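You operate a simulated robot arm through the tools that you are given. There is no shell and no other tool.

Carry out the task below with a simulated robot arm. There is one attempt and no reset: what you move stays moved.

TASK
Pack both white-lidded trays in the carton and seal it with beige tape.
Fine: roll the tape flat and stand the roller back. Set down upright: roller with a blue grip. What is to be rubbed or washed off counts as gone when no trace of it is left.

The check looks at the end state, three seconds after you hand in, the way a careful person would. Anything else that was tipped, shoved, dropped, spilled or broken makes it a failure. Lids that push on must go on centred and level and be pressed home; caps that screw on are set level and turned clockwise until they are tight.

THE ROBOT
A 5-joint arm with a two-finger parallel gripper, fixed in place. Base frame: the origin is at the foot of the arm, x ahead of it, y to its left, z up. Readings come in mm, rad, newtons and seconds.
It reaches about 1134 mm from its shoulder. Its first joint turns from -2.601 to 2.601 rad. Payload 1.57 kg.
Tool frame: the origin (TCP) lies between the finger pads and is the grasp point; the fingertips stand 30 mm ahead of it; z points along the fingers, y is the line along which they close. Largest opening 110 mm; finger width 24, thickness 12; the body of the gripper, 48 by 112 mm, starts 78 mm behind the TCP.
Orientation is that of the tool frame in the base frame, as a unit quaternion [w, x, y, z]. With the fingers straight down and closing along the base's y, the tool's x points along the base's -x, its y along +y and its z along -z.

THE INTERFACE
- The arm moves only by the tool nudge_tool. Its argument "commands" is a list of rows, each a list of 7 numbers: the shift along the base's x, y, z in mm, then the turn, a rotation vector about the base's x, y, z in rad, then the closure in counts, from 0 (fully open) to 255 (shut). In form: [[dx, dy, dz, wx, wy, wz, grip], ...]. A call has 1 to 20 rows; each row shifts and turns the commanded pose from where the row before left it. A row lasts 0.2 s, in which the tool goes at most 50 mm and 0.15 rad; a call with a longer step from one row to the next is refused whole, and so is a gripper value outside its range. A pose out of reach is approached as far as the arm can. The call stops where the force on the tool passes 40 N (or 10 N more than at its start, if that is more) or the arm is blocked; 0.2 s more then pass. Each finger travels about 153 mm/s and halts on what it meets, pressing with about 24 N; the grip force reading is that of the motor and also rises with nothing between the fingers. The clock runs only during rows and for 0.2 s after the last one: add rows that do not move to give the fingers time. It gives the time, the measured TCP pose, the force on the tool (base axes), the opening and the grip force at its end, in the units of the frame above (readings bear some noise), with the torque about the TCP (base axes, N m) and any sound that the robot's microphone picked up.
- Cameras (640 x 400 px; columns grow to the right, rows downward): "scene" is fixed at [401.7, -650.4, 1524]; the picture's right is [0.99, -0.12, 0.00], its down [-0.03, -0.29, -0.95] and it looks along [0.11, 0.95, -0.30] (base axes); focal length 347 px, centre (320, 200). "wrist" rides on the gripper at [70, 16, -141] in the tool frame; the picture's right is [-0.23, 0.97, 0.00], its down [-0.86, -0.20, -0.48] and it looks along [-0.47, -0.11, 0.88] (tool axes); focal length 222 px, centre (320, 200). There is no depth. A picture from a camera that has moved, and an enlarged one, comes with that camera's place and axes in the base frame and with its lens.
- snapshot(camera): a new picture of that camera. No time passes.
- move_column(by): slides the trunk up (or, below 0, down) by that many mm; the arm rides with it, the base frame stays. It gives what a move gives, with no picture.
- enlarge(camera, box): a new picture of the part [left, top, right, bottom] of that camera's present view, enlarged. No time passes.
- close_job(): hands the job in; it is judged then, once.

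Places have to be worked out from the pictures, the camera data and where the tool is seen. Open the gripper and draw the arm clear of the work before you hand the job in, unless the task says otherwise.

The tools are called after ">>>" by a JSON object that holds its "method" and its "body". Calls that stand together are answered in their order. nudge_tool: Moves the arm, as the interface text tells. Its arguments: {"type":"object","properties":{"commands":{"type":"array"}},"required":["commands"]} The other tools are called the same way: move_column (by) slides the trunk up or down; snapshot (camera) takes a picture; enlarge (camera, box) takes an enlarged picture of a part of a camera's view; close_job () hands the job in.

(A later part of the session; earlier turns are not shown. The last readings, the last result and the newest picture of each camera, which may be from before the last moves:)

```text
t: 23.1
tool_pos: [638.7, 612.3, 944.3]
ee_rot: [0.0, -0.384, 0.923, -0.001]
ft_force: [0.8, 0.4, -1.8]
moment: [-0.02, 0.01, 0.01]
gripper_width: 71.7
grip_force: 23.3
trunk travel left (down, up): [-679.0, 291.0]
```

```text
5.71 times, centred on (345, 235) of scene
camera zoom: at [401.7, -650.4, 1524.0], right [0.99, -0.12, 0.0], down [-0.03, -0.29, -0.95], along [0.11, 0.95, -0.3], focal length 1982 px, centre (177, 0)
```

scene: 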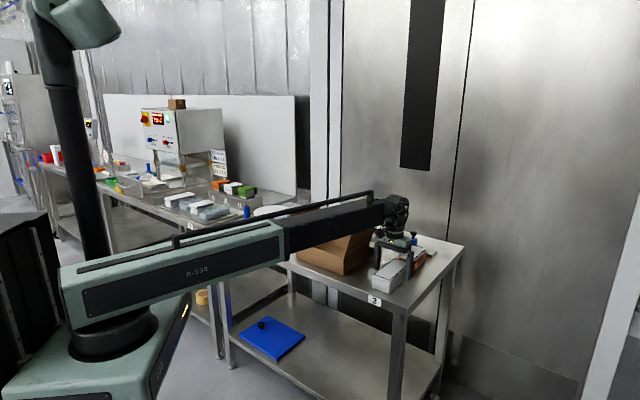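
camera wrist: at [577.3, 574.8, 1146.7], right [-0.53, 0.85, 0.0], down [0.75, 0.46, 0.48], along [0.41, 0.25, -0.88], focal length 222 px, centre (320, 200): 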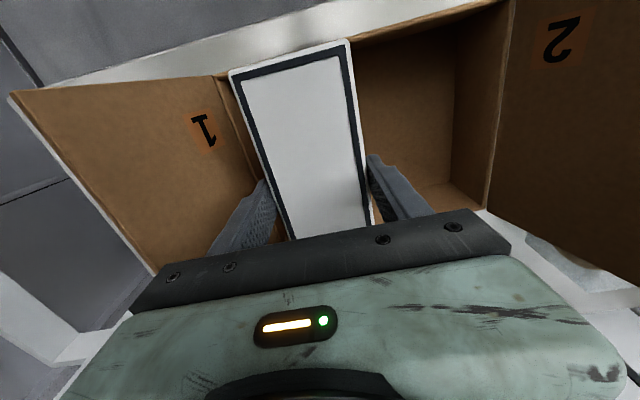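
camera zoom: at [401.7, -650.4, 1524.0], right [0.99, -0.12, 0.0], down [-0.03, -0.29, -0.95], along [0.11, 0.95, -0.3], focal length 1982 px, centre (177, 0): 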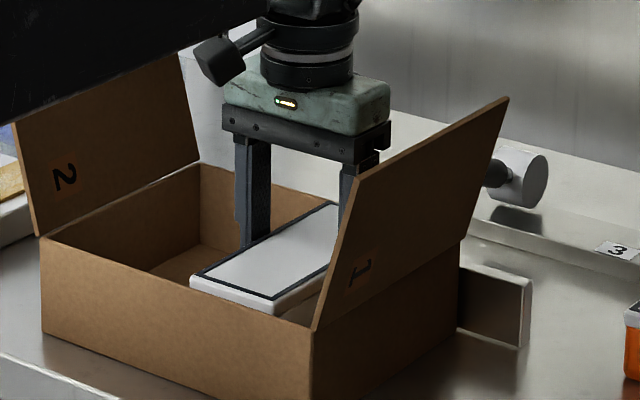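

The lid is at rim level with no contact. I continue to the floor in smaller steps.

>>> {"method": "move_column", "body": {"by": -16}}

>>> {"method": "move_column", "body": {"by": -5}}

```text
t: 23.7
tool_pos: [638.9, 613.4, 928.7]
ee_rot: [-0.001, -0.383, 0.924, 0.0]
ft_force: [-0.7, 0.2, -2.1]
moment: [0.0, 0.01, -0.01]
gripper_width: 71.7
grip_force: 24.3
trunk travel left (down, up): [-663.0, 307.0]
```

```text
t: 24.3
tool_pos: [638.7, 613.7, 925.0]
ee_rot: [-0.001, -0.384, 0.924, 0.0]
ft_force: [0.0, 0.5, -1.8]
moment: [0.0, 0.03, -0.01]
gripper_width: 71.8
grip_force: 24.0
trunk travel left (down, up): [-658.0, 312.0]
```

>>> {"method": "move_column", "body": {"by": -2}}

>>> {"method": "move_column", "body": {"by": -2}}

```text
t: 24.8
tool_pos: [638.4, 613.0, 922.6]
ee_rot: [0.0, -0.384, 0.923, 0.0]
ft_force: [-0.5, 0.1, 0.3]
moment: [-0.04, -0.01, -0.02]
gripper_width: 71.9
grip_force: 24.4
trunk travel left (down, up): [-656.0, 314.0]
```

```text
t: 25.3
tool_pos: [638.2, 612.9, 921.1]
ee_rot: [0.002, -0.383, 0.924, 0.0]
ft_force: [4.5, 3.9, 19.9]
moment: [0.12, -0.08, -0.02]
gripper_width: 71.7
grip_force: 23.8
trunk travel left (down, up): [-654.0, 316.0]
```

The tray is seated on the floor (20 N). I ease up 1.5 mm, open moderately and withdraw.

>>> {"method": "move_column", "body": {"by": 1.5}}

>>> {"method": "nudge_tool", "body": {"commands": [[0, 0, 0, 0, 0, 0, 140], [0, 0, 0, 0, 0, 0, 60], [0, 0, 0, 0, 0, 0, 56], [0, 0, 0, 0, 0, 0, 56]]}}

>>> {"method": "move_column", "body": {"by": 30}}

>>> {"method": "snapshot", "body": {"camera": "wrist"}}

>>> {"method": "enlarge", "body": {"camera": "scene", "box": [310, 200, 380, 270]}}

```text
t: 25.8
tool_pos: [637.9, 613.3, 922.3]
ee_rot: [0.0, -0.384, 0.923, 0.0]
ft_force: [0.3, -1.4, 0.4]
moment: [0.14, -0.2, -0.04]
gripper_width: 72.0
grip_force: 24.0
trunk travel left (down, up): [-655.0, 315.0]
```

```text
t: 26.8
tool_pos: [638.7, 613.6, 921.8]
ee_rot: [-0.001, -0.383, 0.924, 0.0]
ft_force: [0.2, 0.4, 0.5]
moment: [0.0, 0.0, -0.01]
gripper_width: 86.0
grip_force: 0.1
trunk travel left (down, up): [-655.0, 315.0]
```

```text
t: 27.6
tool_pos: [638.5, 612.6, 951.4]
ee_rot: [-0.001, -0.384, 0.924, 0.0]
ft_force: [0.6, 0.5, 0.4]
moment: [0.01, 0.0, -0.03]
gripper_width: 86.0
grip_force: 0.1
trunk travel left (down, up): [-685.0, 285.0]
```

```text
taken
camera wrist: at [577.2, 574.8, 1093.2], right [-0.53, 0.85, 0.0], down [0.75, 0.46, 0.48], along [0.41, 0.25, -0.88], focal length 222 px, centre (320, 200)
```

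wrist: 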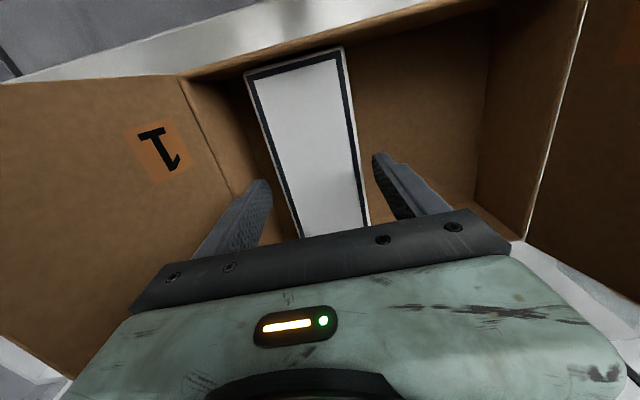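

```text
5.71 times, centred on (345, 235) of scene
camera zoom: at [401.7, -650.4, 1524.0], right [0.99, -0.12, 0.0], down [-0.03, -0.29, -0.95], along [0.11, 0.95, -0.3], focal length 1982 px, centre (177, 0)
```

zoom: 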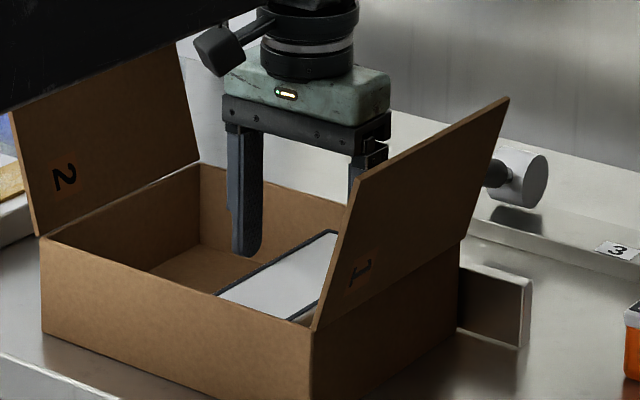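

The large tray rests in the carton. I lift clear and go over to the small orange-bodied tray at (918, 567).

>>> {"method": "move_column", "body": {"by": 170}}

>>> {"method": "nudge_tool", "body": {"commands": [[39.9, -6.6, 0, 0, 0, 0, 0], [39.9, -6.6, 0, 0, 0, 0, 0], [39.9, -6.6, 0, 0, 0, 0, 0], [39.9, -6.6, 0, 0, 0, 0, 0], [39.9, -6.6, 0, 0, 0, 0, 0], [39.9, -6.6, 0, 0, 0, 0, 0], [39.9, -6.6, 0, 0, 0, 0, 0], [0, 0, 0, 0, 0, 0, 0]]}}

>>> {"method": "snapshot", "body": {"camera": "wrist"}}

>>> {"method": "enlarge", "body": {"camera": "wrist", "box": [220, 60, 420, 200]}}

>>> {"method": "snapshot", "body": {"camera": "scene"}}

```text
t: 29.5
tool_pos: [638.3, 614.3, 1122.2]
ee_rot: [0.0, -0.384, 0.924, 0.0]
ft_force: [0.6, 0.0, -0.7]
moment: [0.0, -0.02, -0.02]
gripper_width: 86.1
grip_force: 0.0
trunk travel left (down, up): [-855.0, 115.0]
```

```text
t: 31.3
tool_pos: [805.3, 483.0, 1121.6]
ee_rot: [0.001, -0.383, 0.924, 0.0]
ft_force: [0.5, -0.5, 0.0]
moment: [0.01, 0.01, 0.0]
gripper_width: 110.3
grip_force: 0.1
out of reach, approached as far as the arm can: row 3, 4, 5, 6, 7
trunk travel left (down, up): [-855.0, 115.0]
```

```text
taken
camera wrist: at [743.7, 445.0, 1263.0], right [-0.53, 0.85, 0.0], down [0.74, 0.46, 0.48], along [0.41, 0.25, -0.88], focal length 222 px, centre (320, 200)
```

wrist: 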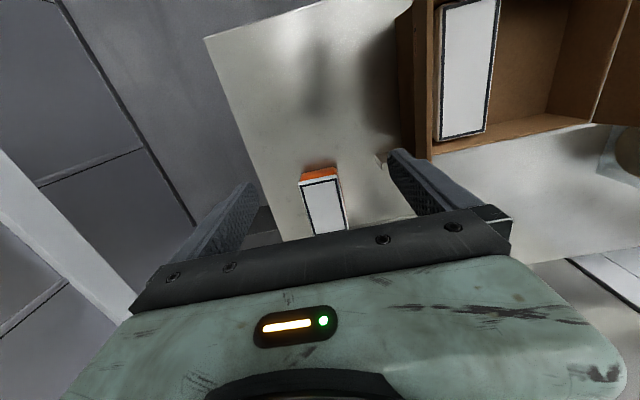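

```text
2.86 times, centred on (320, 130) of wrist
camera zoom: at [743.7, 445.0, 1263.0], right [-0.53, 0.85, 0.0], down [0.74, 0.46, 0.48], along [0.41, 0.25, -0.88], focal length 635 px, centre (320, 400)
```

zoom: 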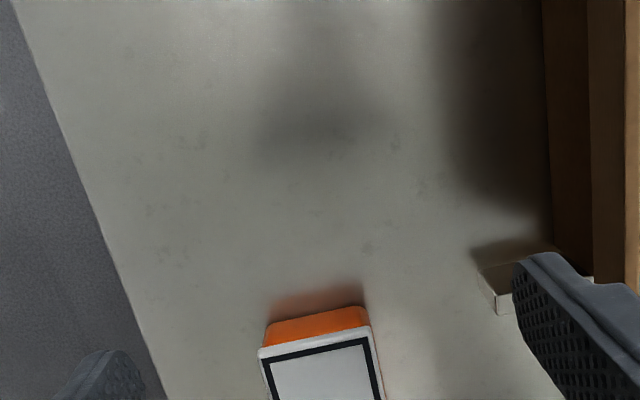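

```text
taken
```

scene: 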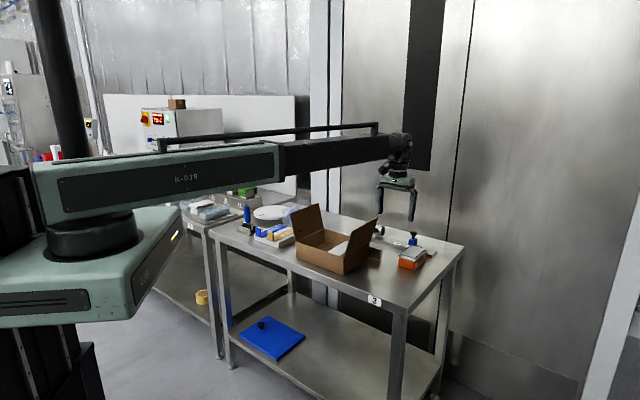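

The vertical-tool reach ends near r≈939, so the small tray (r≈1079) needs an outward tilt. The arm would then pass close over flap 1, so I look at the arm's width and height near the flap before choosing.

>>> {"method": "enlarge", "body": {"camera": "scene", "box": [260, 110, 440, 230]}}

>>> {"method": "enlarge", "body": {"camera": "scene", "box": [290, 195, 450, 295]}}

```text
3.33 times, centred on (350, 170) of scene
camera zoom: at [401.7, -650.4, 1524.0], right [0.99, -0.12, 0.0], down [-0.03, -0.29, -0.95], along [0.11, 0.95, -0.3], focal length 1156 px, centre (220, 300)
```

zoom: 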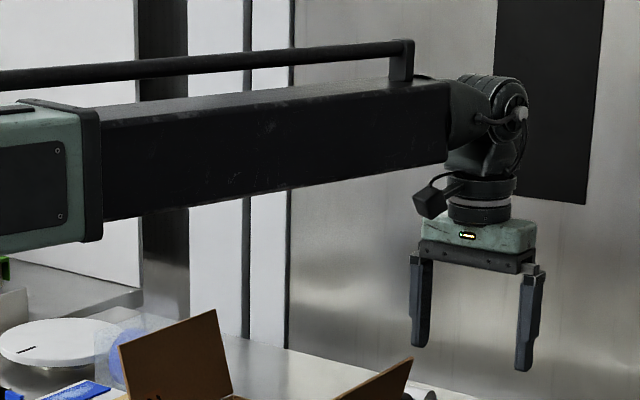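

```text
4.00 times, centred on (370, 245) of scene
camera zoom: at [401.7, -650.4, 1524.0], right [0.99, -0.12, 0.0], down [-0.03, -0.29, -0.95], along [0.11, 0.95, -0.3], focal length 1388 px, centre (120, 20)
```

zoom: 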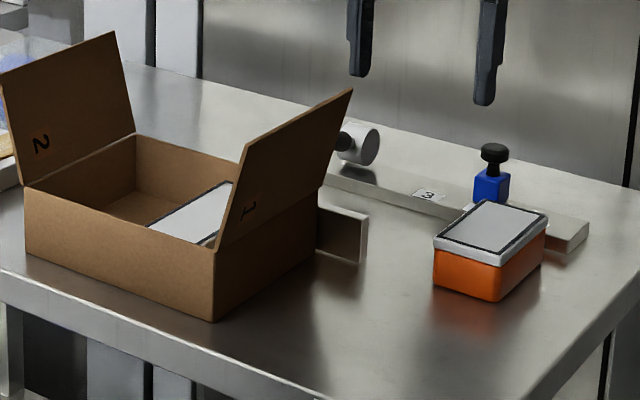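

The wrist joint sits about 240 mm above the TCP and the arm's underside about 200 mm above it, so a tilt of about 0.45 rad reaches r≈1035 with the arm clear of the flap. I try the tilt here, high up.

>>> {"method": "nudge_tool", "body": {"commands": [[23.1, 13.9, 2.7, 0.0775, -0.1284, 0, 0], [30.1, 18.2, 8.1, 0.0775, -0.1284, 0, 0], [28.8, 17.4, 13.2, 0.0775, -0.1284, 0, 0], [0, 0, 0, 0, 0, 0, 0]]}}

>>> {"method": "snapshot", "body": {"camera": "wrist"}}

>>> {"method": "enlarge", "body": {"camera": "scene", "box": [260, 110, 440, 230]}}

```text
t: 32.3
tool_pos: [884.8, 534.5, 1145.7]
ee_rot: [0.222, -0.374, 0.9, 0.033]
ft_force: [0.3, 0.5, -0.3]
moment: [0.04, 0.04, -0.03]
gripper_width: 109.9
grip_force: 0.1
trunk travel left (down, up): [-855.0, 115.0]
```

```text
taken
camera wrist: at [777.3, 467.0, 1241.7], right [-0.53, 0.85, -0.01], down [0.49, 0.31, 0.81], along [0.69, 0.43, -0.58], focal length 222 px, centre (320, 200)
```

wrist: 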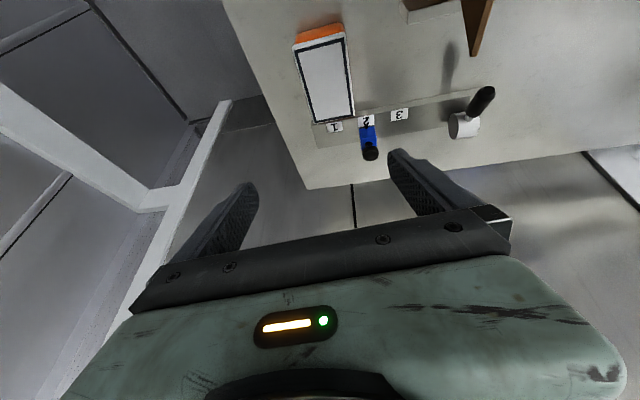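

```text
3.33 times, centred on (350, 170) of scene
camera zoom: at [401.7, -650.4, 1524.0], right [0.99, -0.12, 0.0], down [-0.03, -0.29, -0.95], along [0.11, 0.95, -0.3], focal length 1156 px, centre (220, 300)
```

zoom: 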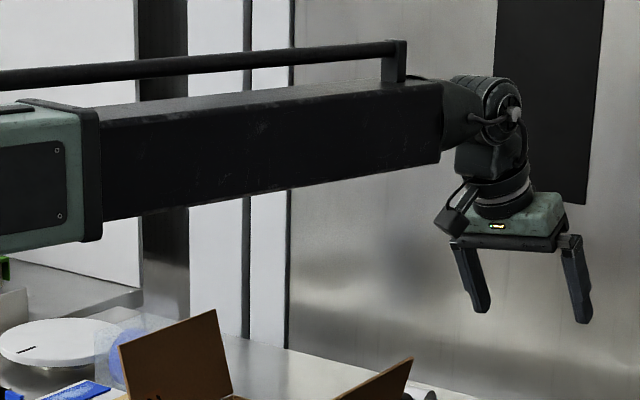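

The tilt works, reaching r≈1034 with the pads centred across the tray and about 14 mm behind its front edge. I extend 6 mm more and lower part-way, checking arm clearance over flap 1.

>>> {"method": "nudge_tool", "body": {"commands": [[5.1, 3.1, 0, 0, 0, 0, 0], [0, 0, 0, 0, 0, 0, 0]]}}

>>> {"method": "move_column", "body": {"by": -170}}

>>> {"method": "snapshot", "body": {"camera": "scene"}}

>>> {"method": "snapshot", "body": {"camera": "wrist"}}

>>> {"method": "enlarge", "body": {"camera": "scene", "box": [290, 165, 450, 295]}}

```text
t: 32.9
tool_pos: [888.8, 536.1, 1146.2]
ee_rot: [0.221, -0.373, 0.9, 0.033]
ft_force: [0.2, 0.9, 0.2]
moment: [-0.01, 0.0, -0.01]
gripper_width: 109.9
grip_force: 0.1
trunk travel left (down, up): [-855.0, 115.0]
```

```text
t: 34.8
tool_pos: [888.6, 535.9, 975.0]
ee_rot: [0.221, -0.373, 0.9, 0.033]
ft_force: [-0.4, 0.6, -0.2]
moment: [0.01, 0.06, -0.01]
gripper_width: 109.7
grip_force: 0.1
trunk travel left (down, up): [-685.0, 285.0]
```

```text
taken
```

scene: 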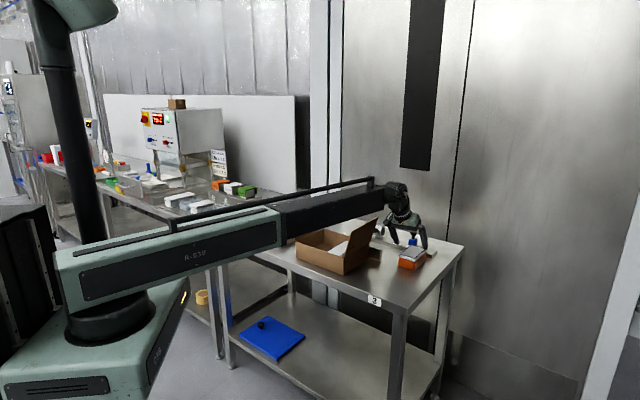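

```text
taken
camera wrist: at [781.3, 469.5, 1071.8], right [-0.53, 0.85, -0.01], down [0.49, 0.31, 0.81], along [0.69, 0.43, -0.58], focal length 222 px, centre (320, 200)
```

wrist: 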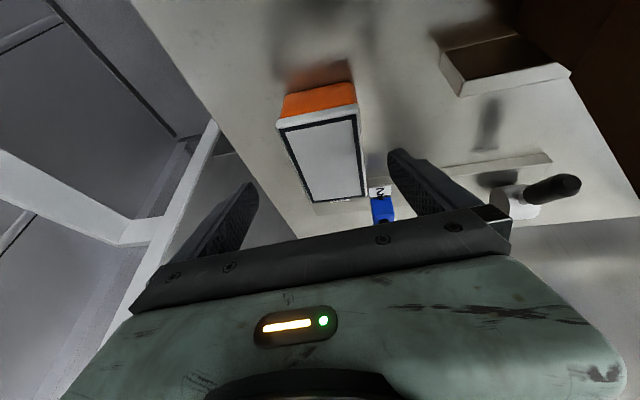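

```text
3.08 times, centred on (370, 230) of scene
camera zoom: at [401.7, -650.4, 1524.0], right [0.99, -0.12, 0.0], down [-0.03, -0.29, -0.95], along [0.11, 0.95, -0.3], focal length 1067 px, centre (166, 108)
```

zoom: 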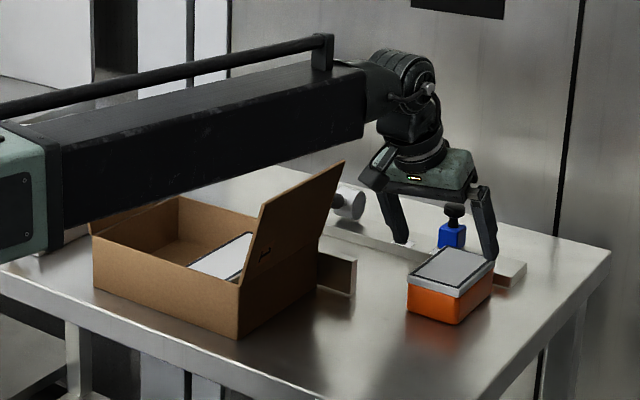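

The arm's underside is about 183 mm above the TCP, so it will clear the flap top (about 1047) by about 45 mm. I lower the rest of the way around the small tray's front end.

>>> {"method": "move_column", "body": {"by": -40}}

>>> {"method": "snapshot", "body": {"camera": "wrist"}}

>>> {"method": "enlarge", "body": {"camera": "scene", "box": [290, 165, 450, 295]}}

```text
t: 35.6
tool_pos: [888.9, 536.1, 935.3]
ee_rot: [0.221, -0.373, 0.9, 0.033]
ft_force: [-0.4, 1.5, 1.0]
moment: [-0.05, 0.0, 0.02]
gripper_width: 109.9
grip_force: 0.0
trunk travel left (down, up): [-645.0, 325.0]
```

```text
taken
camera wrist: at [781.3, 469.4, 1031.7], right [-0.53, 0.85, -0.01], down [0.49, 0.31, 0.81], along [0.69, 0.43, -0.58], focal length 222 px, centre (320, 200)
```

wrist: 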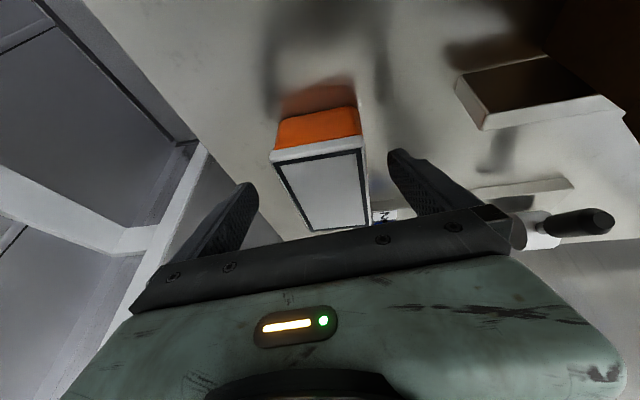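

```text
3.08 times, centred on (370, 230) of scene
camera zoom: at [401.7, -650.4, 1524.0], right [0.99, -0.12, 0.0], down [-0.03, -0.29, -0.95], along [0.11, 0.95, -0.3], focal length 1067 px, centre (166, 108)
```

zoom: 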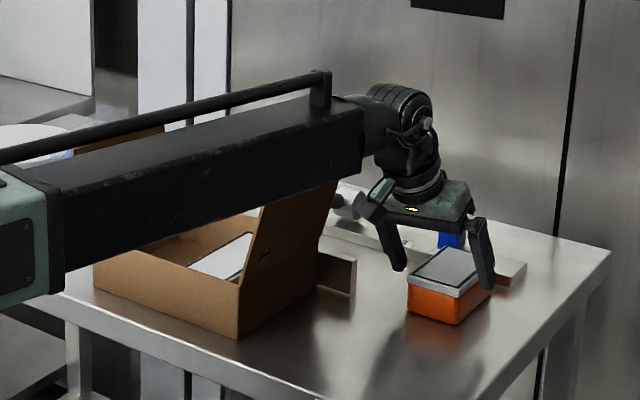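

The tray is centred between the fingers. I lower the last 26 mm, close on it, and check.

>>> {"method": "move_column", "body": {"by": -26}}

>>> {"method": "nudge_tool", "body": {"commands": [[0, 0, 0, 0, 0, 0, 60], [0, 0, 0, 0, 0, 0, 255], [0, 0, 0, 0, 0, 0, 255], [0, 0, 0, 0, 0, 0, 255]]}}

>>> {"method": "snapshot", "body": {"camera": "wrist"}}

>>> {"method": "enlarge", "body": {"camera": "scene", "box": [350, 200, 450, 290]}}

```text
t: 36.4
tool_pos: [889.4, 537.4, 910.4]
ee_rot: [0.221, -0.373, 0.9, 0.033]
ft_force: [-0.7, -0.6, -0.5]
moment: [-0.01, -0.02, 0.0]
gripper_width: 109.9
grip_force: 0.0
trunk travel left (down, up): [-619.0, 351.0]
```

```text
t: 37.4
tool_pos: [888.5, 536.4, 910.1]
ee_rot: [0.221, -0.373, 0.9, 0.033]
ft_force: [0.0, 0.7, 2.2]
moment: [0.37, -0.18, 0.05]
gripper_width: 71.7
grip_force: 23.9
trunk travel left (down, up): [-619.0, 351.0]
```

```text
taken
camera wrist: at [781.1, 469.4, 1006.0], right [-0.53, 0.85, -0.01], down [0.49, 0.31, 0.81], along [0.69, 0.43, -0.58], focal length 222 px, centre (320, 200)
```

wrist: 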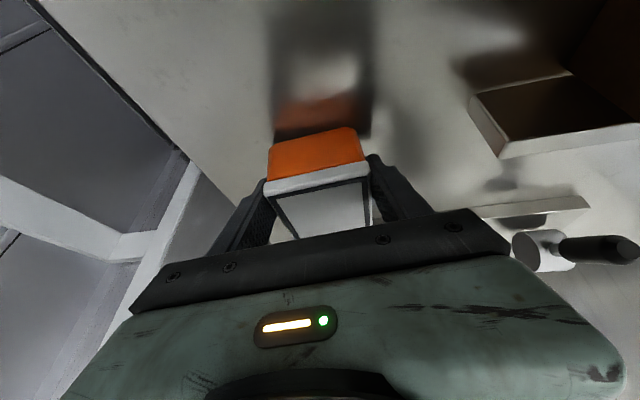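

```text
4.44 times, centred on (400, 245) of scene
camera zoom: at [401.7, -650.4, 1524.0], right [0.99, -0.12, 0.0], down [-0.03, -0.29, -0.95], along [0.11, 0.95, -0.3], focal length 1542 px, centre (-36, 0)
```

zoom: 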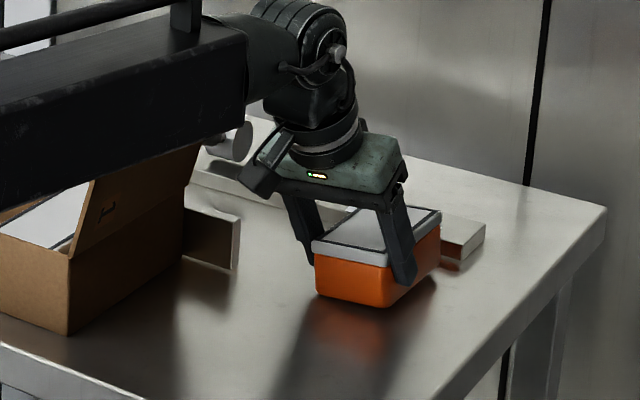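

Gripped at 71.7 mm with the tray still flat. I drag it slowly inward along the radius, a first 40 mm to check it follows.

>>> {"method": "nudge_tool", "body": {"commands": [[-4.3, -2.6, 0, 0, 0, 0, 255], [-8.6, -5.2, 0, 0, 0, 0, 255], [-8.6, -5.2, 0, 0, 0, 0, 255], [-8.6, -5.2, 0, 0, 0, 0, 255], [-4.3, -2.6, 0, 0, 0, 0, 255]]}}

>>> {"method": "enlarge", "body": {"camera": "scene", "box": [350, 200, 450, 290]}}

>>> {"method": "snapshot", "body": {"camera": "wrist"}}

```text
t: 38.6
tool_pos: [854.0, 516.7, 908.7]
ee_rot: [0.221, -0.373, 0.9, 0.033]
ft_force: [1.2, 0.1, 3.7]
moment: [0.47, -0.26, -0.09]
gripper_width: 71.8
grip_force: 24.1
trunk travel left (down, up): [-619.0, 351.0]
```

```text
4.44 times, centred on (400, 245) of scene
camera zoom: at [401.7, -650.4, 1524.0], right [0.99, -0.12, 0.0], down [-0.03, -0.29, -0.95], along [0.11, 0.95, -0.3], focal length 1542 px, centre (-36, 0)
```

zoom: 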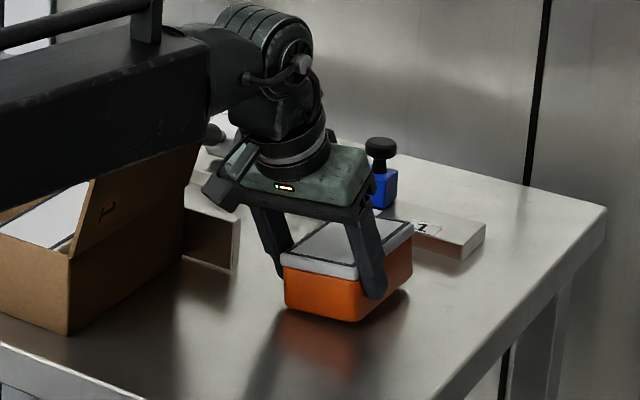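

```text
taken
camera wrist: at [745.9, 448.7, 1006.0], right [-0.53, 0.85, -0.01], down [0.49, 0.31, 0.81], along [0.69, 0.43, -0.58], focal length 222 px, centre (320, 200)
```

wrist: 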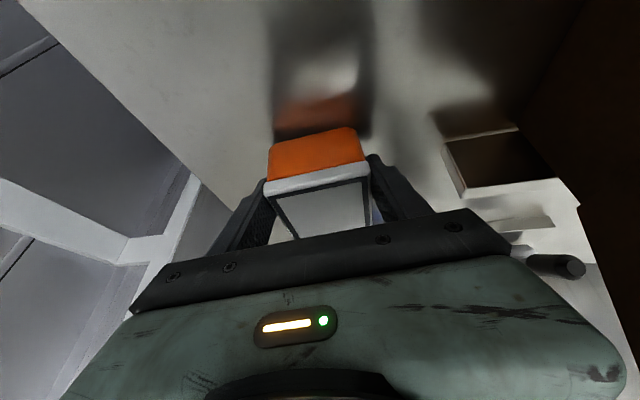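

The tray follows, staying flat. I drag it another 120 mm inward so it comes within vertical-tool reach.

>>> {"method": "nudge_tool", "body": {"commands": [[-4.3, -2.6, 0, 0, 0, 0, 255], [-8.6, -5.2, 0, 0, 0, 0, 255], [-8.6, -5.2, 0, 0, 0, 0, 255], [-8.6, -5.2, 0, 0, 0, 0, 255], [-8.6, -5.2, 0, 0, 0, 0, 255], [-8.6, -5.2, 0, 0, 0, 0, 255], [-8.6, -5.2, 0, 0, 0, 0, 255], [-8.6, -5.2, 0, 0, 0, 0, 255], [-8.6, -5.2, 0, 0, 0, 0, 255], [-8.6, -5.2, 0, 0, 0, 0, 255], [-8.6, -5.2, 0, 0, 0, 0, 255], [-8.6, -5.2, 0, 0, 0, 0, 255], [-4.3, -2.6, 0, 0, 0, 0, 255], [0, 0, 0, 0, 0, 0, 255]]}}

>>> {"method": "nudge_tool", "body": {"commands": [[0, 0, 0, 0, 0, 0, 150], [0, 0, 0, 0, 0, 0, 0], [0, 0, 0, 0, 0, 0, 0], [0, 0, 0, 0, 0, 0, 0]]}}

>>> {"method": "snapshot", "body": {"camera": "wrist"}}

>>> {"method": "enlarge", "body": {"camera": "scene", "box": [320, 200, 450, 300]}}

```text
t: 41.6
tool_pos: [751.1, 453.6, 910.0]
ee_rot: [0.221, -0.373, 0.901, 0.032]
ft_force: [-0.2, 0.5, 3.5]
moment: [0.08, 0.14, 0.0]
gripper_width: 71.8
grip_force: 24.5
trunk travel left (down, up): [-619.0, 351.0]
```

```text
t: 42.6
tool_pos: [750.8, 453.8, 909.4]
ee_rot: [0.221, -0.374, 0.9, 0.033]
ft_force: [0.3, 0.5, 0.0]
moment: [0.01, 0.02, 0.01]
gripper_width: 110.2
grip_force: 0.1
trunk travel left (down, up): [-619.0, 351.0]
```

```text
taken
camera wrist: at [643.7, 386.9, 1005.7], right [-0.53, 0.85, -0.01], down [0.49, 0.31, 0.81], along [0.69, 0.43, -0.58], focal length 222 px, centre (320, 200)
```

wrist: 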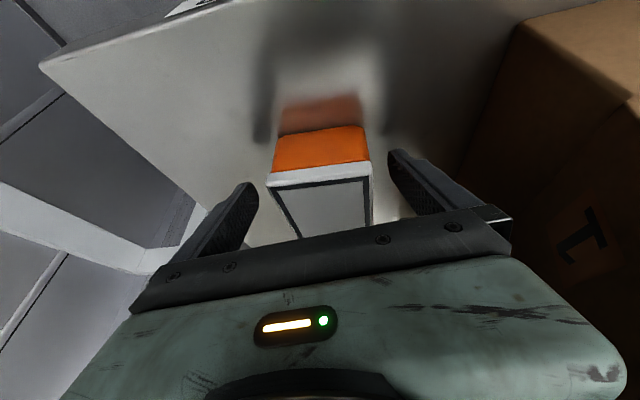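

```text
4.00 times, centred on (385, 250) of scene
camera zoom: at [401.7, -650.4, 1524.0], right [0.99, -0.12, 0.0], down [-0.03, -0.29, -0.95], along [0.11, 0.95, -0.3], focal length 1388 px, centre (60, 0)
```

zoom: 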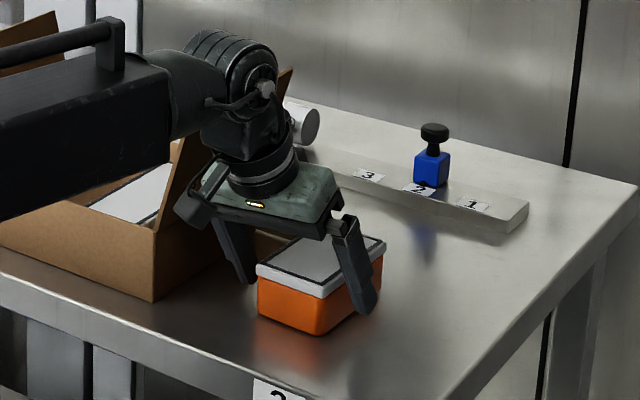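

Released. I raise, bring the tool back to vertical over the tray centre (about (778, 482)), and look again.

>>> {"method": "move_column", "body": {"by": 140}}

>>> {"method": "nudge_tool", "body": {"commands": [[9.2, 9.3, -13.2, -0.0775, 0.1284, 0, 0], [9.2, 9.3, -8.1, -0.0775, 0.1284, 0, 0], [9.2, 9.3, -2.7, -0.0775, 0.1284, 0, 0], [0, 0, 0, 0, 0, 0, 0]]}}

>>> {"method": "snapshot", "body": {"camera": "wrist"}}

>>> {"method": "enlarge", "body": {"camera": "wrist", "box": [200, 20, 440, 220]}}

```text
t: 44.2
tool_pos: [751.5, 453.2, 1050.8]
ee_rot: [0.22, -0.373, 0.901, 0.033]
ft_force: [0.9, 0.1, -0.1]
moment: [0.01, 0.02, 0.05]
gripper_width: 110.0
grip_force: 0.0
trunk travel left (down, up): [-759.0, 211.0]
```

```text
t: 45.2
tool_pos: [780.1, 482.0, 1026.3]
ee_rot: [-0.001, -0.383, 0.924, -0.001]
ft_force: [-0.1, -0.4, 0.3]
moment: [-0.03, -0.02, 0.01]
gripper_width: 109.9
grip_force: 0.1
trunk travel left (down, up): [-759.0, 211.0]
```

```text
taken
camera wrist: at [718.8, 443.5, 1167.2], right [-0.53, 0.85, 0.0], down [0.75, 0.46, 0.48], along [0.41, 0.25, -0.88], focal length 222 px, centre (320, 200)
```

wrist: 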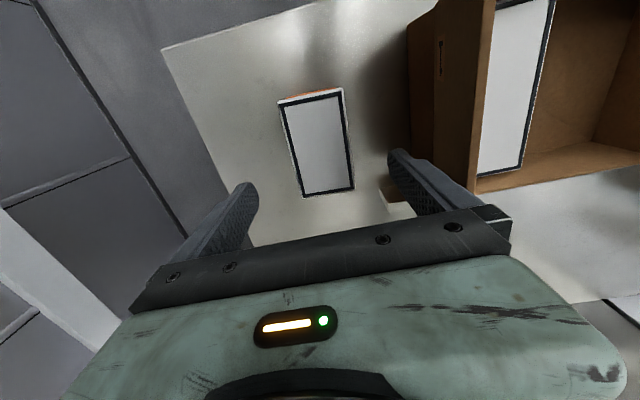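

```text
2.00 times, centred on (320, 120) of wrist
camera zoom: at [718.8, 443.5, 1167.2], right [-0.53, 0.85, 0.0], down [0.75, 0.46, 0.48], along [0.41, 0.25, -0.88], focal length 444 px, centre (320, 360)
```

zoom: 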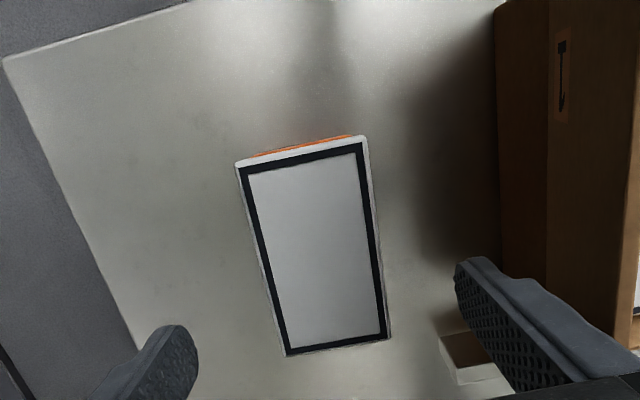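

The small tray is centred under the tool at (780, 482), turned about −2°. I match that yaw, lower, and grip.

>>> {"method": "nudge_tool", "body": {"commands": [[0, 0, 0, 0, 0, -0.036, 0], [0, 0, 0, 0, 0, 0, 0]]}}

>>> {"method": "move_column", "body": {"by": -109}}

>>> {"method": "nudge_tool", "body": {"commands": [[0, 0, 0, 0, 0, 0, 60], [0, 0, 0, 0, 0, 0, 255], [0, 0, 0, 0, 0, 0, 255], [0, 0, 0, 0, 0, 0, 255]]}}

>>> {"method": "move_column", "body": {"by": 205}}

>>> {"method": "snapshot", "body": {"camera": "wrist"}}

>>> {"method": "enlarge", "body": {"camera": "scene", "box": [320, 160, 450, 270]}}

```text
t: 45.8
tool_pos: [779.4, 482.3, 1025.0]
ee_rot: [0.001, -0.367, 0.93, 0.001]
ft_force: [0.3, 0.3, -0.1]
moment: [-0.03, 0.01, 0.02]
gripper_width: 109.9
grip_force: 0.1
trunk travel left (down, up): [-759.0, 211.0]
```

```text
t: 47.2
tool_pos: [779.7, 481.0, 916.3]
ee_rot: [-0.001, -0.366, 0.931, 0.0]
ft_force: [-0.5, -0.7, -0.4]
moment: [0.02, 0.0, 0.01]
gripper_width: 110.1
grip_force: 0.0
trunk travel left (down, up): [-650.0, 320.0]
```

```text
t: 48.2
tool_pos: [779.8, 481.9, 916.7]
ee_rot: [0.001, -0.366, 0.931, 0.0]
ft_force: [1.7, -1.2, 0.5]
moment: [-0.14, -0.07, 0.05]
gripper_width: 71.7
grip_force: 23.7
trunk travel left (down, up): [-650.0, 320.0]
```

```text
t: 50.5
tool_pos: [779.5, 482.7, 1121.0]
ee_rot: [-0.001, -0.366, 0.931, 0.001]
ft_force: [0.2, -0.1, -2.5]
moment: [0.03, -0.01, -0.01]
gripper_width: 71.9
grip_force: 23.9
trunk travel left (down, up): [-855.0, 115.0]
```

```text
taken
camera wrist: at [717.4, 445.9, 1263.0], right [-0.5, 0.87, 0.0], down [0.76, 0.44, 0.48], along [0.42, 0.24, -0.88], focal length 222 px, centre (320, 200)
```

wrist: 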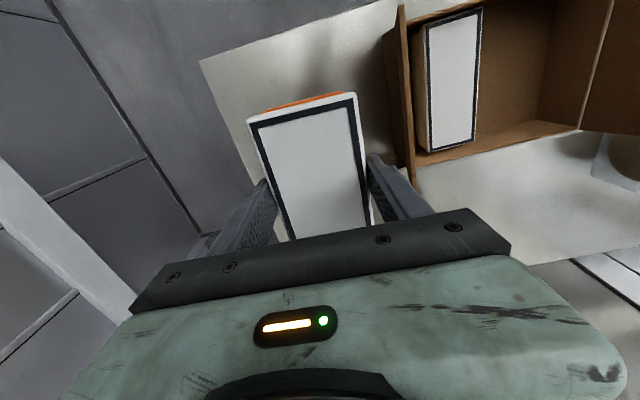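

```text
3.64 times, centred on (385, 215) of scene
camera zoom: at [401.7, -650.4, 1524.0], right [0.99, -0.12, 0.0], down [-0.03, -0.29, -0.95], along [0.11, 0.95, -0.3], focal length 1262 px, centre (84, 146)
```

zoom: 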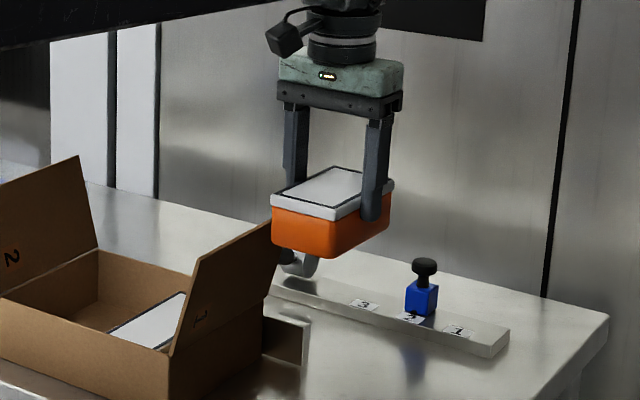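

Held well. I raise a touch more and carry it over to the free half beside flap 2, target centre about (569, 683), restoring the yaw.

>>> {"method": "move_column", "body": {"by": 15}}

>>> {"method": "nudge_tool", "body": {"commands": [[-13, 12.5, 0, 0, 0, 0.018, 255], [-26.4, 25.1, 0, 0, 0, 0.018, 255], [-26.4, 25.1, 0, 0, 0, 0, 255], [-26.4, 25.1, 0, 0, 0, 0, 255], [-26.4, 25.1, 0, 0, 0, 0, 255], [-26.4, 25.1, 0, 0, 0, 0, 255], [-26.4, 25.1, 0, 0, 0, 0, 255], [-26.4, 25.1, 0, 0, 0, 0, 255], [-13, 12.6, 0, 0, 0, 0, 255], [0, 0, 0, 0, 0, 0, 255]]}}

>>> {"method": "snapshot", "body": {"camera": "wrist"}}

```text
t: 51.1
tool_pos: [780.4, 481.8, 1136.8]
ee_rot: [0.0, -0.366, 0.931, 0.001]
ft_force: [1.2, -0.3, -1.9]
moment: [0.04, -0.01, -0.03]
gripper_width: 71.9
grip_force: 23.8
trunk travel left (down, up): [-870.0, 100.0]
```

```text
t: 53.3
tool_pos: [568.7, 682.4, 1136.5]
ee_rot: [0.0, -0.383, 0.924, -0.001]
ft_force: [0.4, 0.5, -1.4]
moment: [0.02, -0.02, -0.03]
gripper_width: 71.8
grip_force: 23.6
trunk travel left (down, up): [-870.0, 100.0]
```

```text
taken
camera wrist: at [508.3, 643.9, 1278.1], right [-0.53, 0.85, 0.0], down [0.75, 0.46, 0.48], along [0.41, 0.25, -0.88], focal length 222 px, centre (320, 200)
```

wrist: 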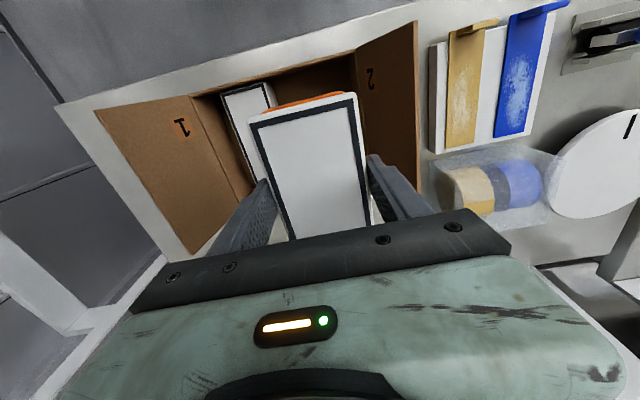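

Placement looks right between the large tray and flap 2. I lower to just above the rim and check.

>>> {"method": "move_column", "body": {"by": -130}}

>>> {"method": "enlarge", "body": {"camera": "wrist", "box": [150, 0, 470, 200]}}

>>> {"method": "enlarge", "body": {"camera": "scene", "box": [290, 190, 390, 280]}}

```text
t: 54.9
tool_pos: [570.5, 682.6, 1006.3]
ee_rot: [0.0, -0.384, 0.923, 0.0]
ft_force: [0.3, 0.7, -1.4]
moment: [-0.01, 0.0, 0.04]
gripper_width: 71.7
grip_force: 24.0
trunk travel left (down, up): [-740.0, 230.0]
```

```text
2.00 times, centred on (310, 100) of wrist
camera zoom: at [508.4, 643.6, 1148.2], right [-0.53, 0.85, 0.0], down [0.74, 0.46, 0.48], along [0.41, 0.25, -0.88], focal length 444 px, centre (340, 400)
```

zoom: 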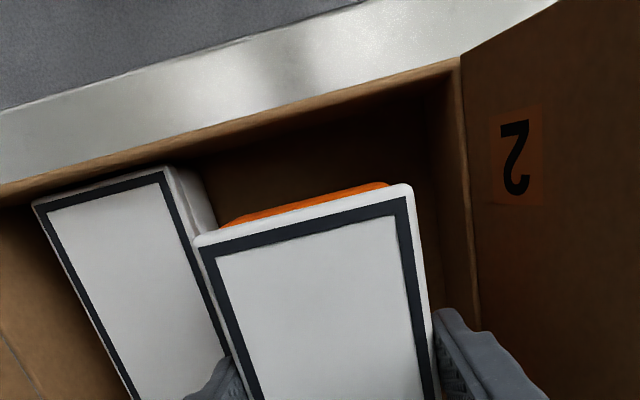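

```text
4.44 times, centred on (340, 235) of scene
camera zoom: at [401.7, -650.4, 1524.0], right [0.99, -0.12, 0.0], down [-0.03, -0.29, -0.95], along [0.11, 0.95, -0.3], focal length 1542 px, centre (231, 44)
```

zoom: 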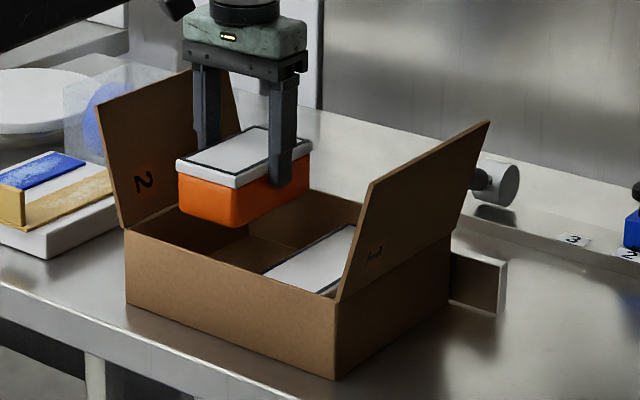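

Clearances on both sides are about 14 mm as planned. I lower down to just above the floor and then touch down.

>>> {"method": "move_column", "body": {"by": -50}}

>>> {"method": "move_column", "body": {"by": -29}}

>>> {"method": "move_column", "body": {"by": -3}}

>>> {"method": "move_column", "body": {"by": -2}}

```text
t: 55.8
tool_pos: [569.5, 682.4, 957.1]
ee_rot: [0.001, -0.383, 0.924, 0.0]
ft_force: [-0.6, -0.2, -1.7]
moment: [0.02, 0.01, 0.0]
gripper_width: 71.8
grip_force: 24.5
trunk travel left (down, up): [-690.0, 280.0]
```

```text
t: 56.5
tool_pos: [569.3, 682.2, 927.8]
ee_rot: [0.001, -0.383, 0.924, 0.0]
ft_force: [0.3, 0.2, -1.9]
moment: [0.0, 0.01, 0.0]
gripper_width: 71.9
grip_force: 24.3
trunk travel left (down, up): [-661.0, 309.0]
```

```text
t: 57.0
tool_pos: [569.4, 683.1, 925.7]
ee_rot: [0.0, -0.384, 0.923, -0.001]
ft_force: [-1.1, 0.6, -1.9]
moment: [0.0, 0.03, 0.0]
gripper_width: 71.4
grip_force: 24.0
trunk travel left (down, up): [-658.0, 312.0]
```

```text
t: 57.6
tool_pos: [569.0, 682.8, 921.8]
ee_rot: [0.0, -0.383, 0.924, 0.0]
ft_force: [0.3, 0.0, 0.8]
moment: [0.02, -0.05, -0.03]
gripper_width: 71.8
grip_force: 24.4
trunk travel left (down, up): [-656.0, 314.0]
```

Contact reached (force changed sign). I open partially and withdraw straight up.

>>> {"method": "nudge_tool", "body": {"commands": [[0, 0, 0, 0, 0, 0, 140], [0, 0, 0, 0, 0, 0, 60], [0, 0, 0, 0, 0, 0, 56], [0, 0, 0, 0, 0, 0, 56]]}}

>>> {"method": "move_column", "body": {"by": 190}}

>>> {"method": "snapshot", "body": {"camera": "wrist"}}

>>> {"method": "enlarge", "body": {"camera": "scene", "box": [290, 190, 390, 280]}}

```text
t: 58.6
tool_pos: [569.4, 683.2, 923.2]
ee_rot: [0.0, -0.383, 0.924, 0.0]
ft_force: [-0.8, -0.2, -0.5]
moment: [0.01, 0.0, 0.01]
gripper_width: 86.0
grip_force: 0.0
trunk travel left (down, up): [-656.0, 314.0]
```

```text
t: 60.6
tool_pos: [568.8, 682.9, 1113.2]
ee_rot: [0.0, -0.384, 0.923, 0.0]
ft_force: [-0.7, 0.3, -0.4]
moment: [0.0, -0.01, 0.02]
gripper_width: 85.7
grip_force: 0.0
trunk travel left (down, up): [-846.0, 124.0]
```

```text
taken
camera wrist: at [508.4, 643.7, 1254.1], right [-0.53, 0.85, 0.0], down [0.74, 0.46, 0.48], along [0.41, 0.25, -0.88], focal length 222 px, centre (320, 200)
```

wrist: 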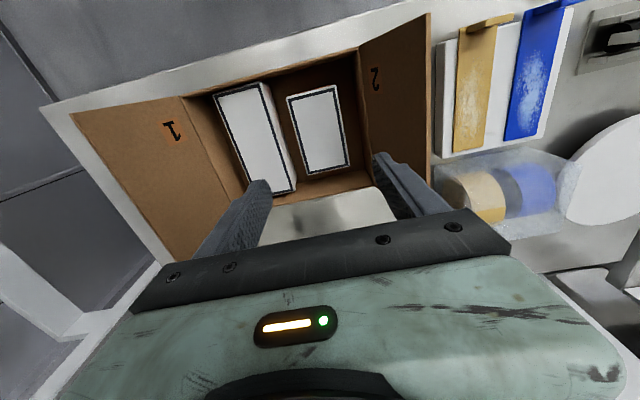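

```text
4.44 times, centred on (340, 235) of scene
camera zoom: at [401.7, -650.4, 1524.0], right [0.99, -0.12, 0.0], down [-0.03, -0.29, -0.95], along [0.11, 0.95, -0.3], focal length 1542 px, centre (231, 44)
```

zoom: 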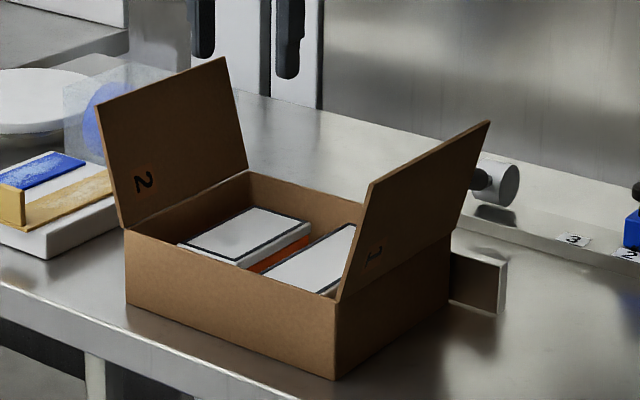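

Both trays are packed. Now I move outside flap 1, close the fingers, and lower the fingertips to about 65 mm above the hinge to push it inward.

>>> {"method": "nudge_tool", "body": {"commands": [[28, -28, 0, 0, 0, 0, 255], [28, -28, 0, 0, 0, 0, 255], [28, -28, 0, 0, 0, 0, 255], [28, -28, 0, 0, 0, 0, 255], [28, -28, 0, 0, 0, 0, 255], [25, -25, 0, 0, 0, 0, 255], [0, 0, 0, 0, 0, 0, 255]]}}

>>> {"method": "move_column", "body": {"by": -78}}

>>> {"method": "snapshot", "body": {"camera": "wrist"}}

>>> {"method": "enlarge", "body": {"camera": "scene", "box": [290, 180, 410, 280]}}

```text
t: 62.2
tool_pos: [735.8, 518.3, 1112.5]
ee_rot: [0.0, -0.384, 0.923, 0.001]
ft_force: [0.0, 0.4, 0.1]
moment: [0.01, -0.01, 0.01]
gripper_width: 0.4
grip_force: 21.7
trunk travel left (down, up): [-846.0, 124.0]
```

```text
t: 63.4
tool_pos: [734.9, 517.6, 1035.2]
ee_rot: [0.0, -0.383, 0.924, 0.001]
ft_force: [-0.9, 0.2, 0.5]
moment: [-0.03, -0.01, 0.03]
gripper_width: 0.0
grip_force: 20.9
trunk travel left (down, up): [-768.0, 202.0]
```

```text
taken
camera wrist: at [674.2, 479.0, 1176.3], right [-0.53, 0.85, 0.0], down [0.74, 0.46, 0.48], along [0.41, 0.25, -0.88], focal length 222 px, centre (320, 200)
```

wrist: 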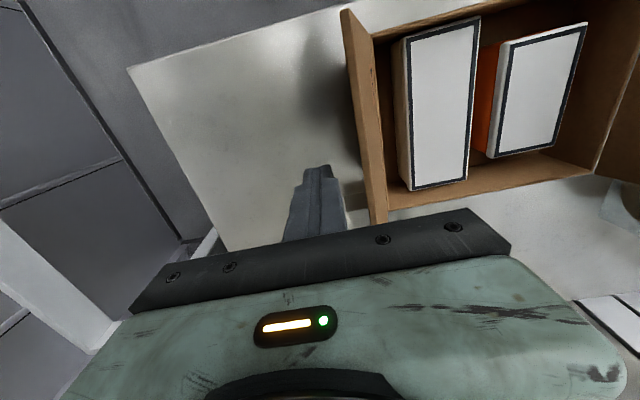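

```text
4.00 times, centred on (350, 230) of scene
camera zoom: at [401.7, -650.4, 1524.0], right [0.99, -0.12, 0.0], down [-0.03, -0.29, -0.95], along [0.11, 0.95, -0.3], focal length 1388 px, centre (200, 80)
```

zoom: 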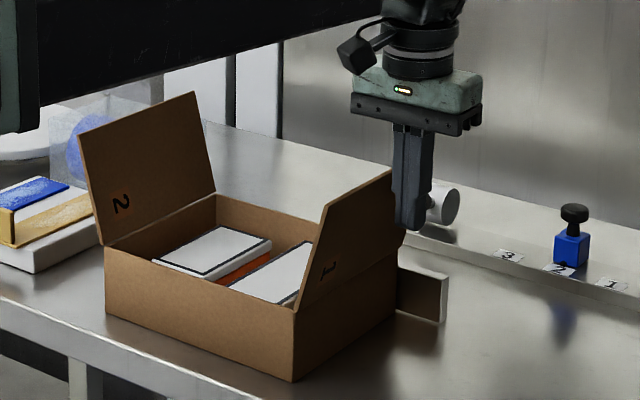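

Fingers are outside flap 1. I push it inward slowly, watching the force.

>>> {"method": "nudge_tool", "body": {"commands": [[-7.07, 7.07, 0, 0, 0, 0, 255], [-7.07, 7.07, 0, 0, 0, 0, 255], [-7.07, 7.07, 0, 0, 0, 0, 255], [-7.07, 7.07, 0, 0, 0, 0, 255], [-7.07, 7.07, 0, 0, 0, 0, 255], [-7.07, 7.07, 0, 0, 0, 0, 255]]}}

>>> {"method": "enlarge", "body": {"camera": "scene", "box": [290, 180, 410, 280]}}

>>> {"method": "snapshot", "body": {"camera": "wrist"}}

```text
t: 64.8
tool_pos: [693.2, 559.7, 1034.0]
ee_rot: [0.001, -0.383, 0.924, 0.0]
ft_force: [-0.7, -0.4, -0.2]
moment: [0.02, -0.01, -0.01]
gripper_width: 0.0
grip_force: 21.6
trunk travel left (down, up): [-768.0, 202.0]
```

```text
4.00 times, centred on (350, 230) of scene
camera zoom: at [401.7, -650.4, 1524.0], right [0.99, -0.12, 0.0], down [-0.03, -0.29, -0.95], along [0.11, 0.95, -0.3], focal length 1388 px, centre (200, 80)
```

zoom: 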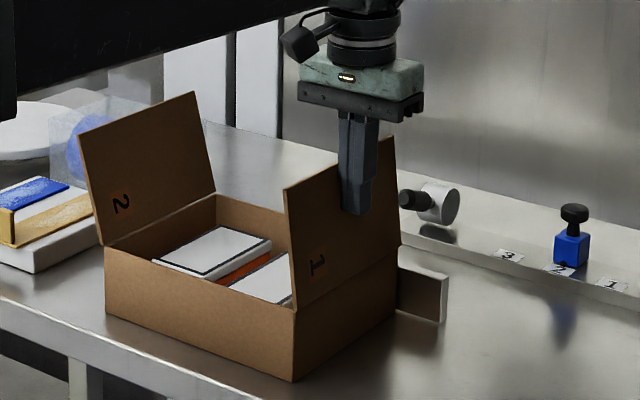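

```text
taken
camera wrist: at [632.2, 520.9, 1176.2], right [-0.53, 0.85, 0.0], down [0.75, 0.46, 0.48], along [0.41, 0.25, -0.88], focal length 222 px, centre (320, 200)
```

wrist: 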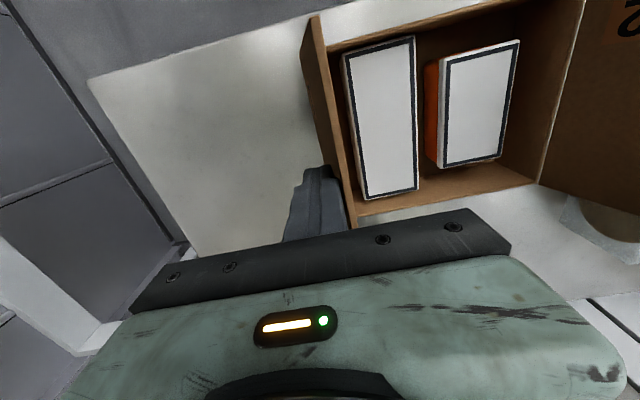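

The flap swings freely and is now about vertical. I keep pushing it inward.

>>> {"method": "nudge_tool", "body": {"commands": [[-7.07, 7.07, 0, 0, 0, 0, 255], [-7.07, 7.07, 0, 0, 0, 0, 255], [-7.07, 7.07, 0, 0, 0, 0, 255], [-7.07, 7.07, 0, 0, 0, 0, 255], [-7.07, 7.07, 0, 0, 0, 0, 255]]}}

>>> {"method": "enlarge", "body": {"camera": "scene", "box": [290, 180, 410, 280]}}

```text
t: 66.0
tool_pos: [657.3, 596.1, 1034.6]
ee_rot: [0.0, -0.384, 0.923, 0.001]
ft_force: [-0.5, 0.6, -1.1]
moment: [0.0, -0.01, 0.01]
gripper_width: 0.0
grip_force: 21.1
trunk travel left (down, up): [-768.0, 202.0]
```

```text
4.00 times, centred on (350, 230) of scene
camera zoom: at [401.7, -650.4, 1524.0], right [0.99, -0.12, 0.0], down [-0.03, -0.29, -0.95], along [0.11, 0.95, -0.3], focal length 1388 px, centre (200, 80)
```

zoom: 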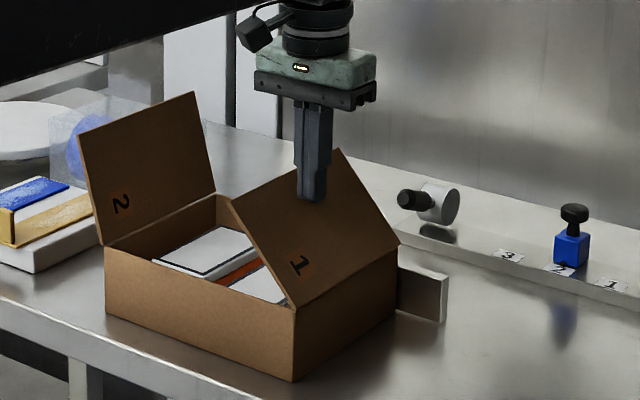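

The flap leans about 40° inward. I continue inward and then press down with the column.

>>> {"method": "nudge_tool", "body": {"commands": [[-7.07, 7.07, 0, 0, 0, 0, 255], [-7.07, 7.07, 0, 0, 0, 0, 255], [-7.07, 7.07, 0, 0, 0, 0, 255]]}}

>>> {"method": "move_column", "body": {"by": -25}}

>>> {"method": "enlarge", "body": {"camera": "scene", "box": [290, 180, 410, 280]}}

```text
t: 66.8
tool_pos: [635.6, 617.2, 1035.8]
ee_rot: [0.0, -0.384, 0.924, 0.0]
ft_force: [0.4, -0.2, 0.2]
moment: [0.01, -0.03, -0.01]
gripper_width: 0.0
grip_force: 21.5
trunk travel left (down, up): [-768.0, 202.0]
```

```text
t: 67.5
tool_pos: [635.9, 617.3, 1009.9]
ee_rot: [0.0, -0.384, 0.923, 0.0]
ft_force: [0.8, -1.3, -0.9]
moment: [0.01, -0.04, 0.0]
gripper_width: 0.0
grip_force: 21.4
trunk travel left (down, up): [-743.0, 227.0]
```

```text
4.00 times, centred on (350, 230) of scene
camera zoom: at [401.7, -650.4, 1524.0], right [0.99, -0.12, 0.0], down [-0.03, -0.29, -0.95], along [0.11, 0.95, -0.3], focal length 1388 px, centre (200, 80)
```

zoom: 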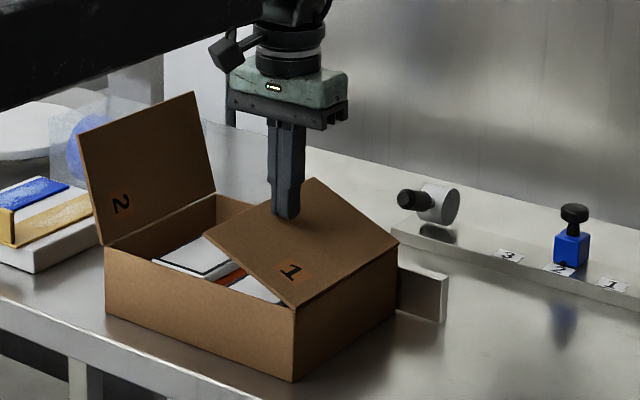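

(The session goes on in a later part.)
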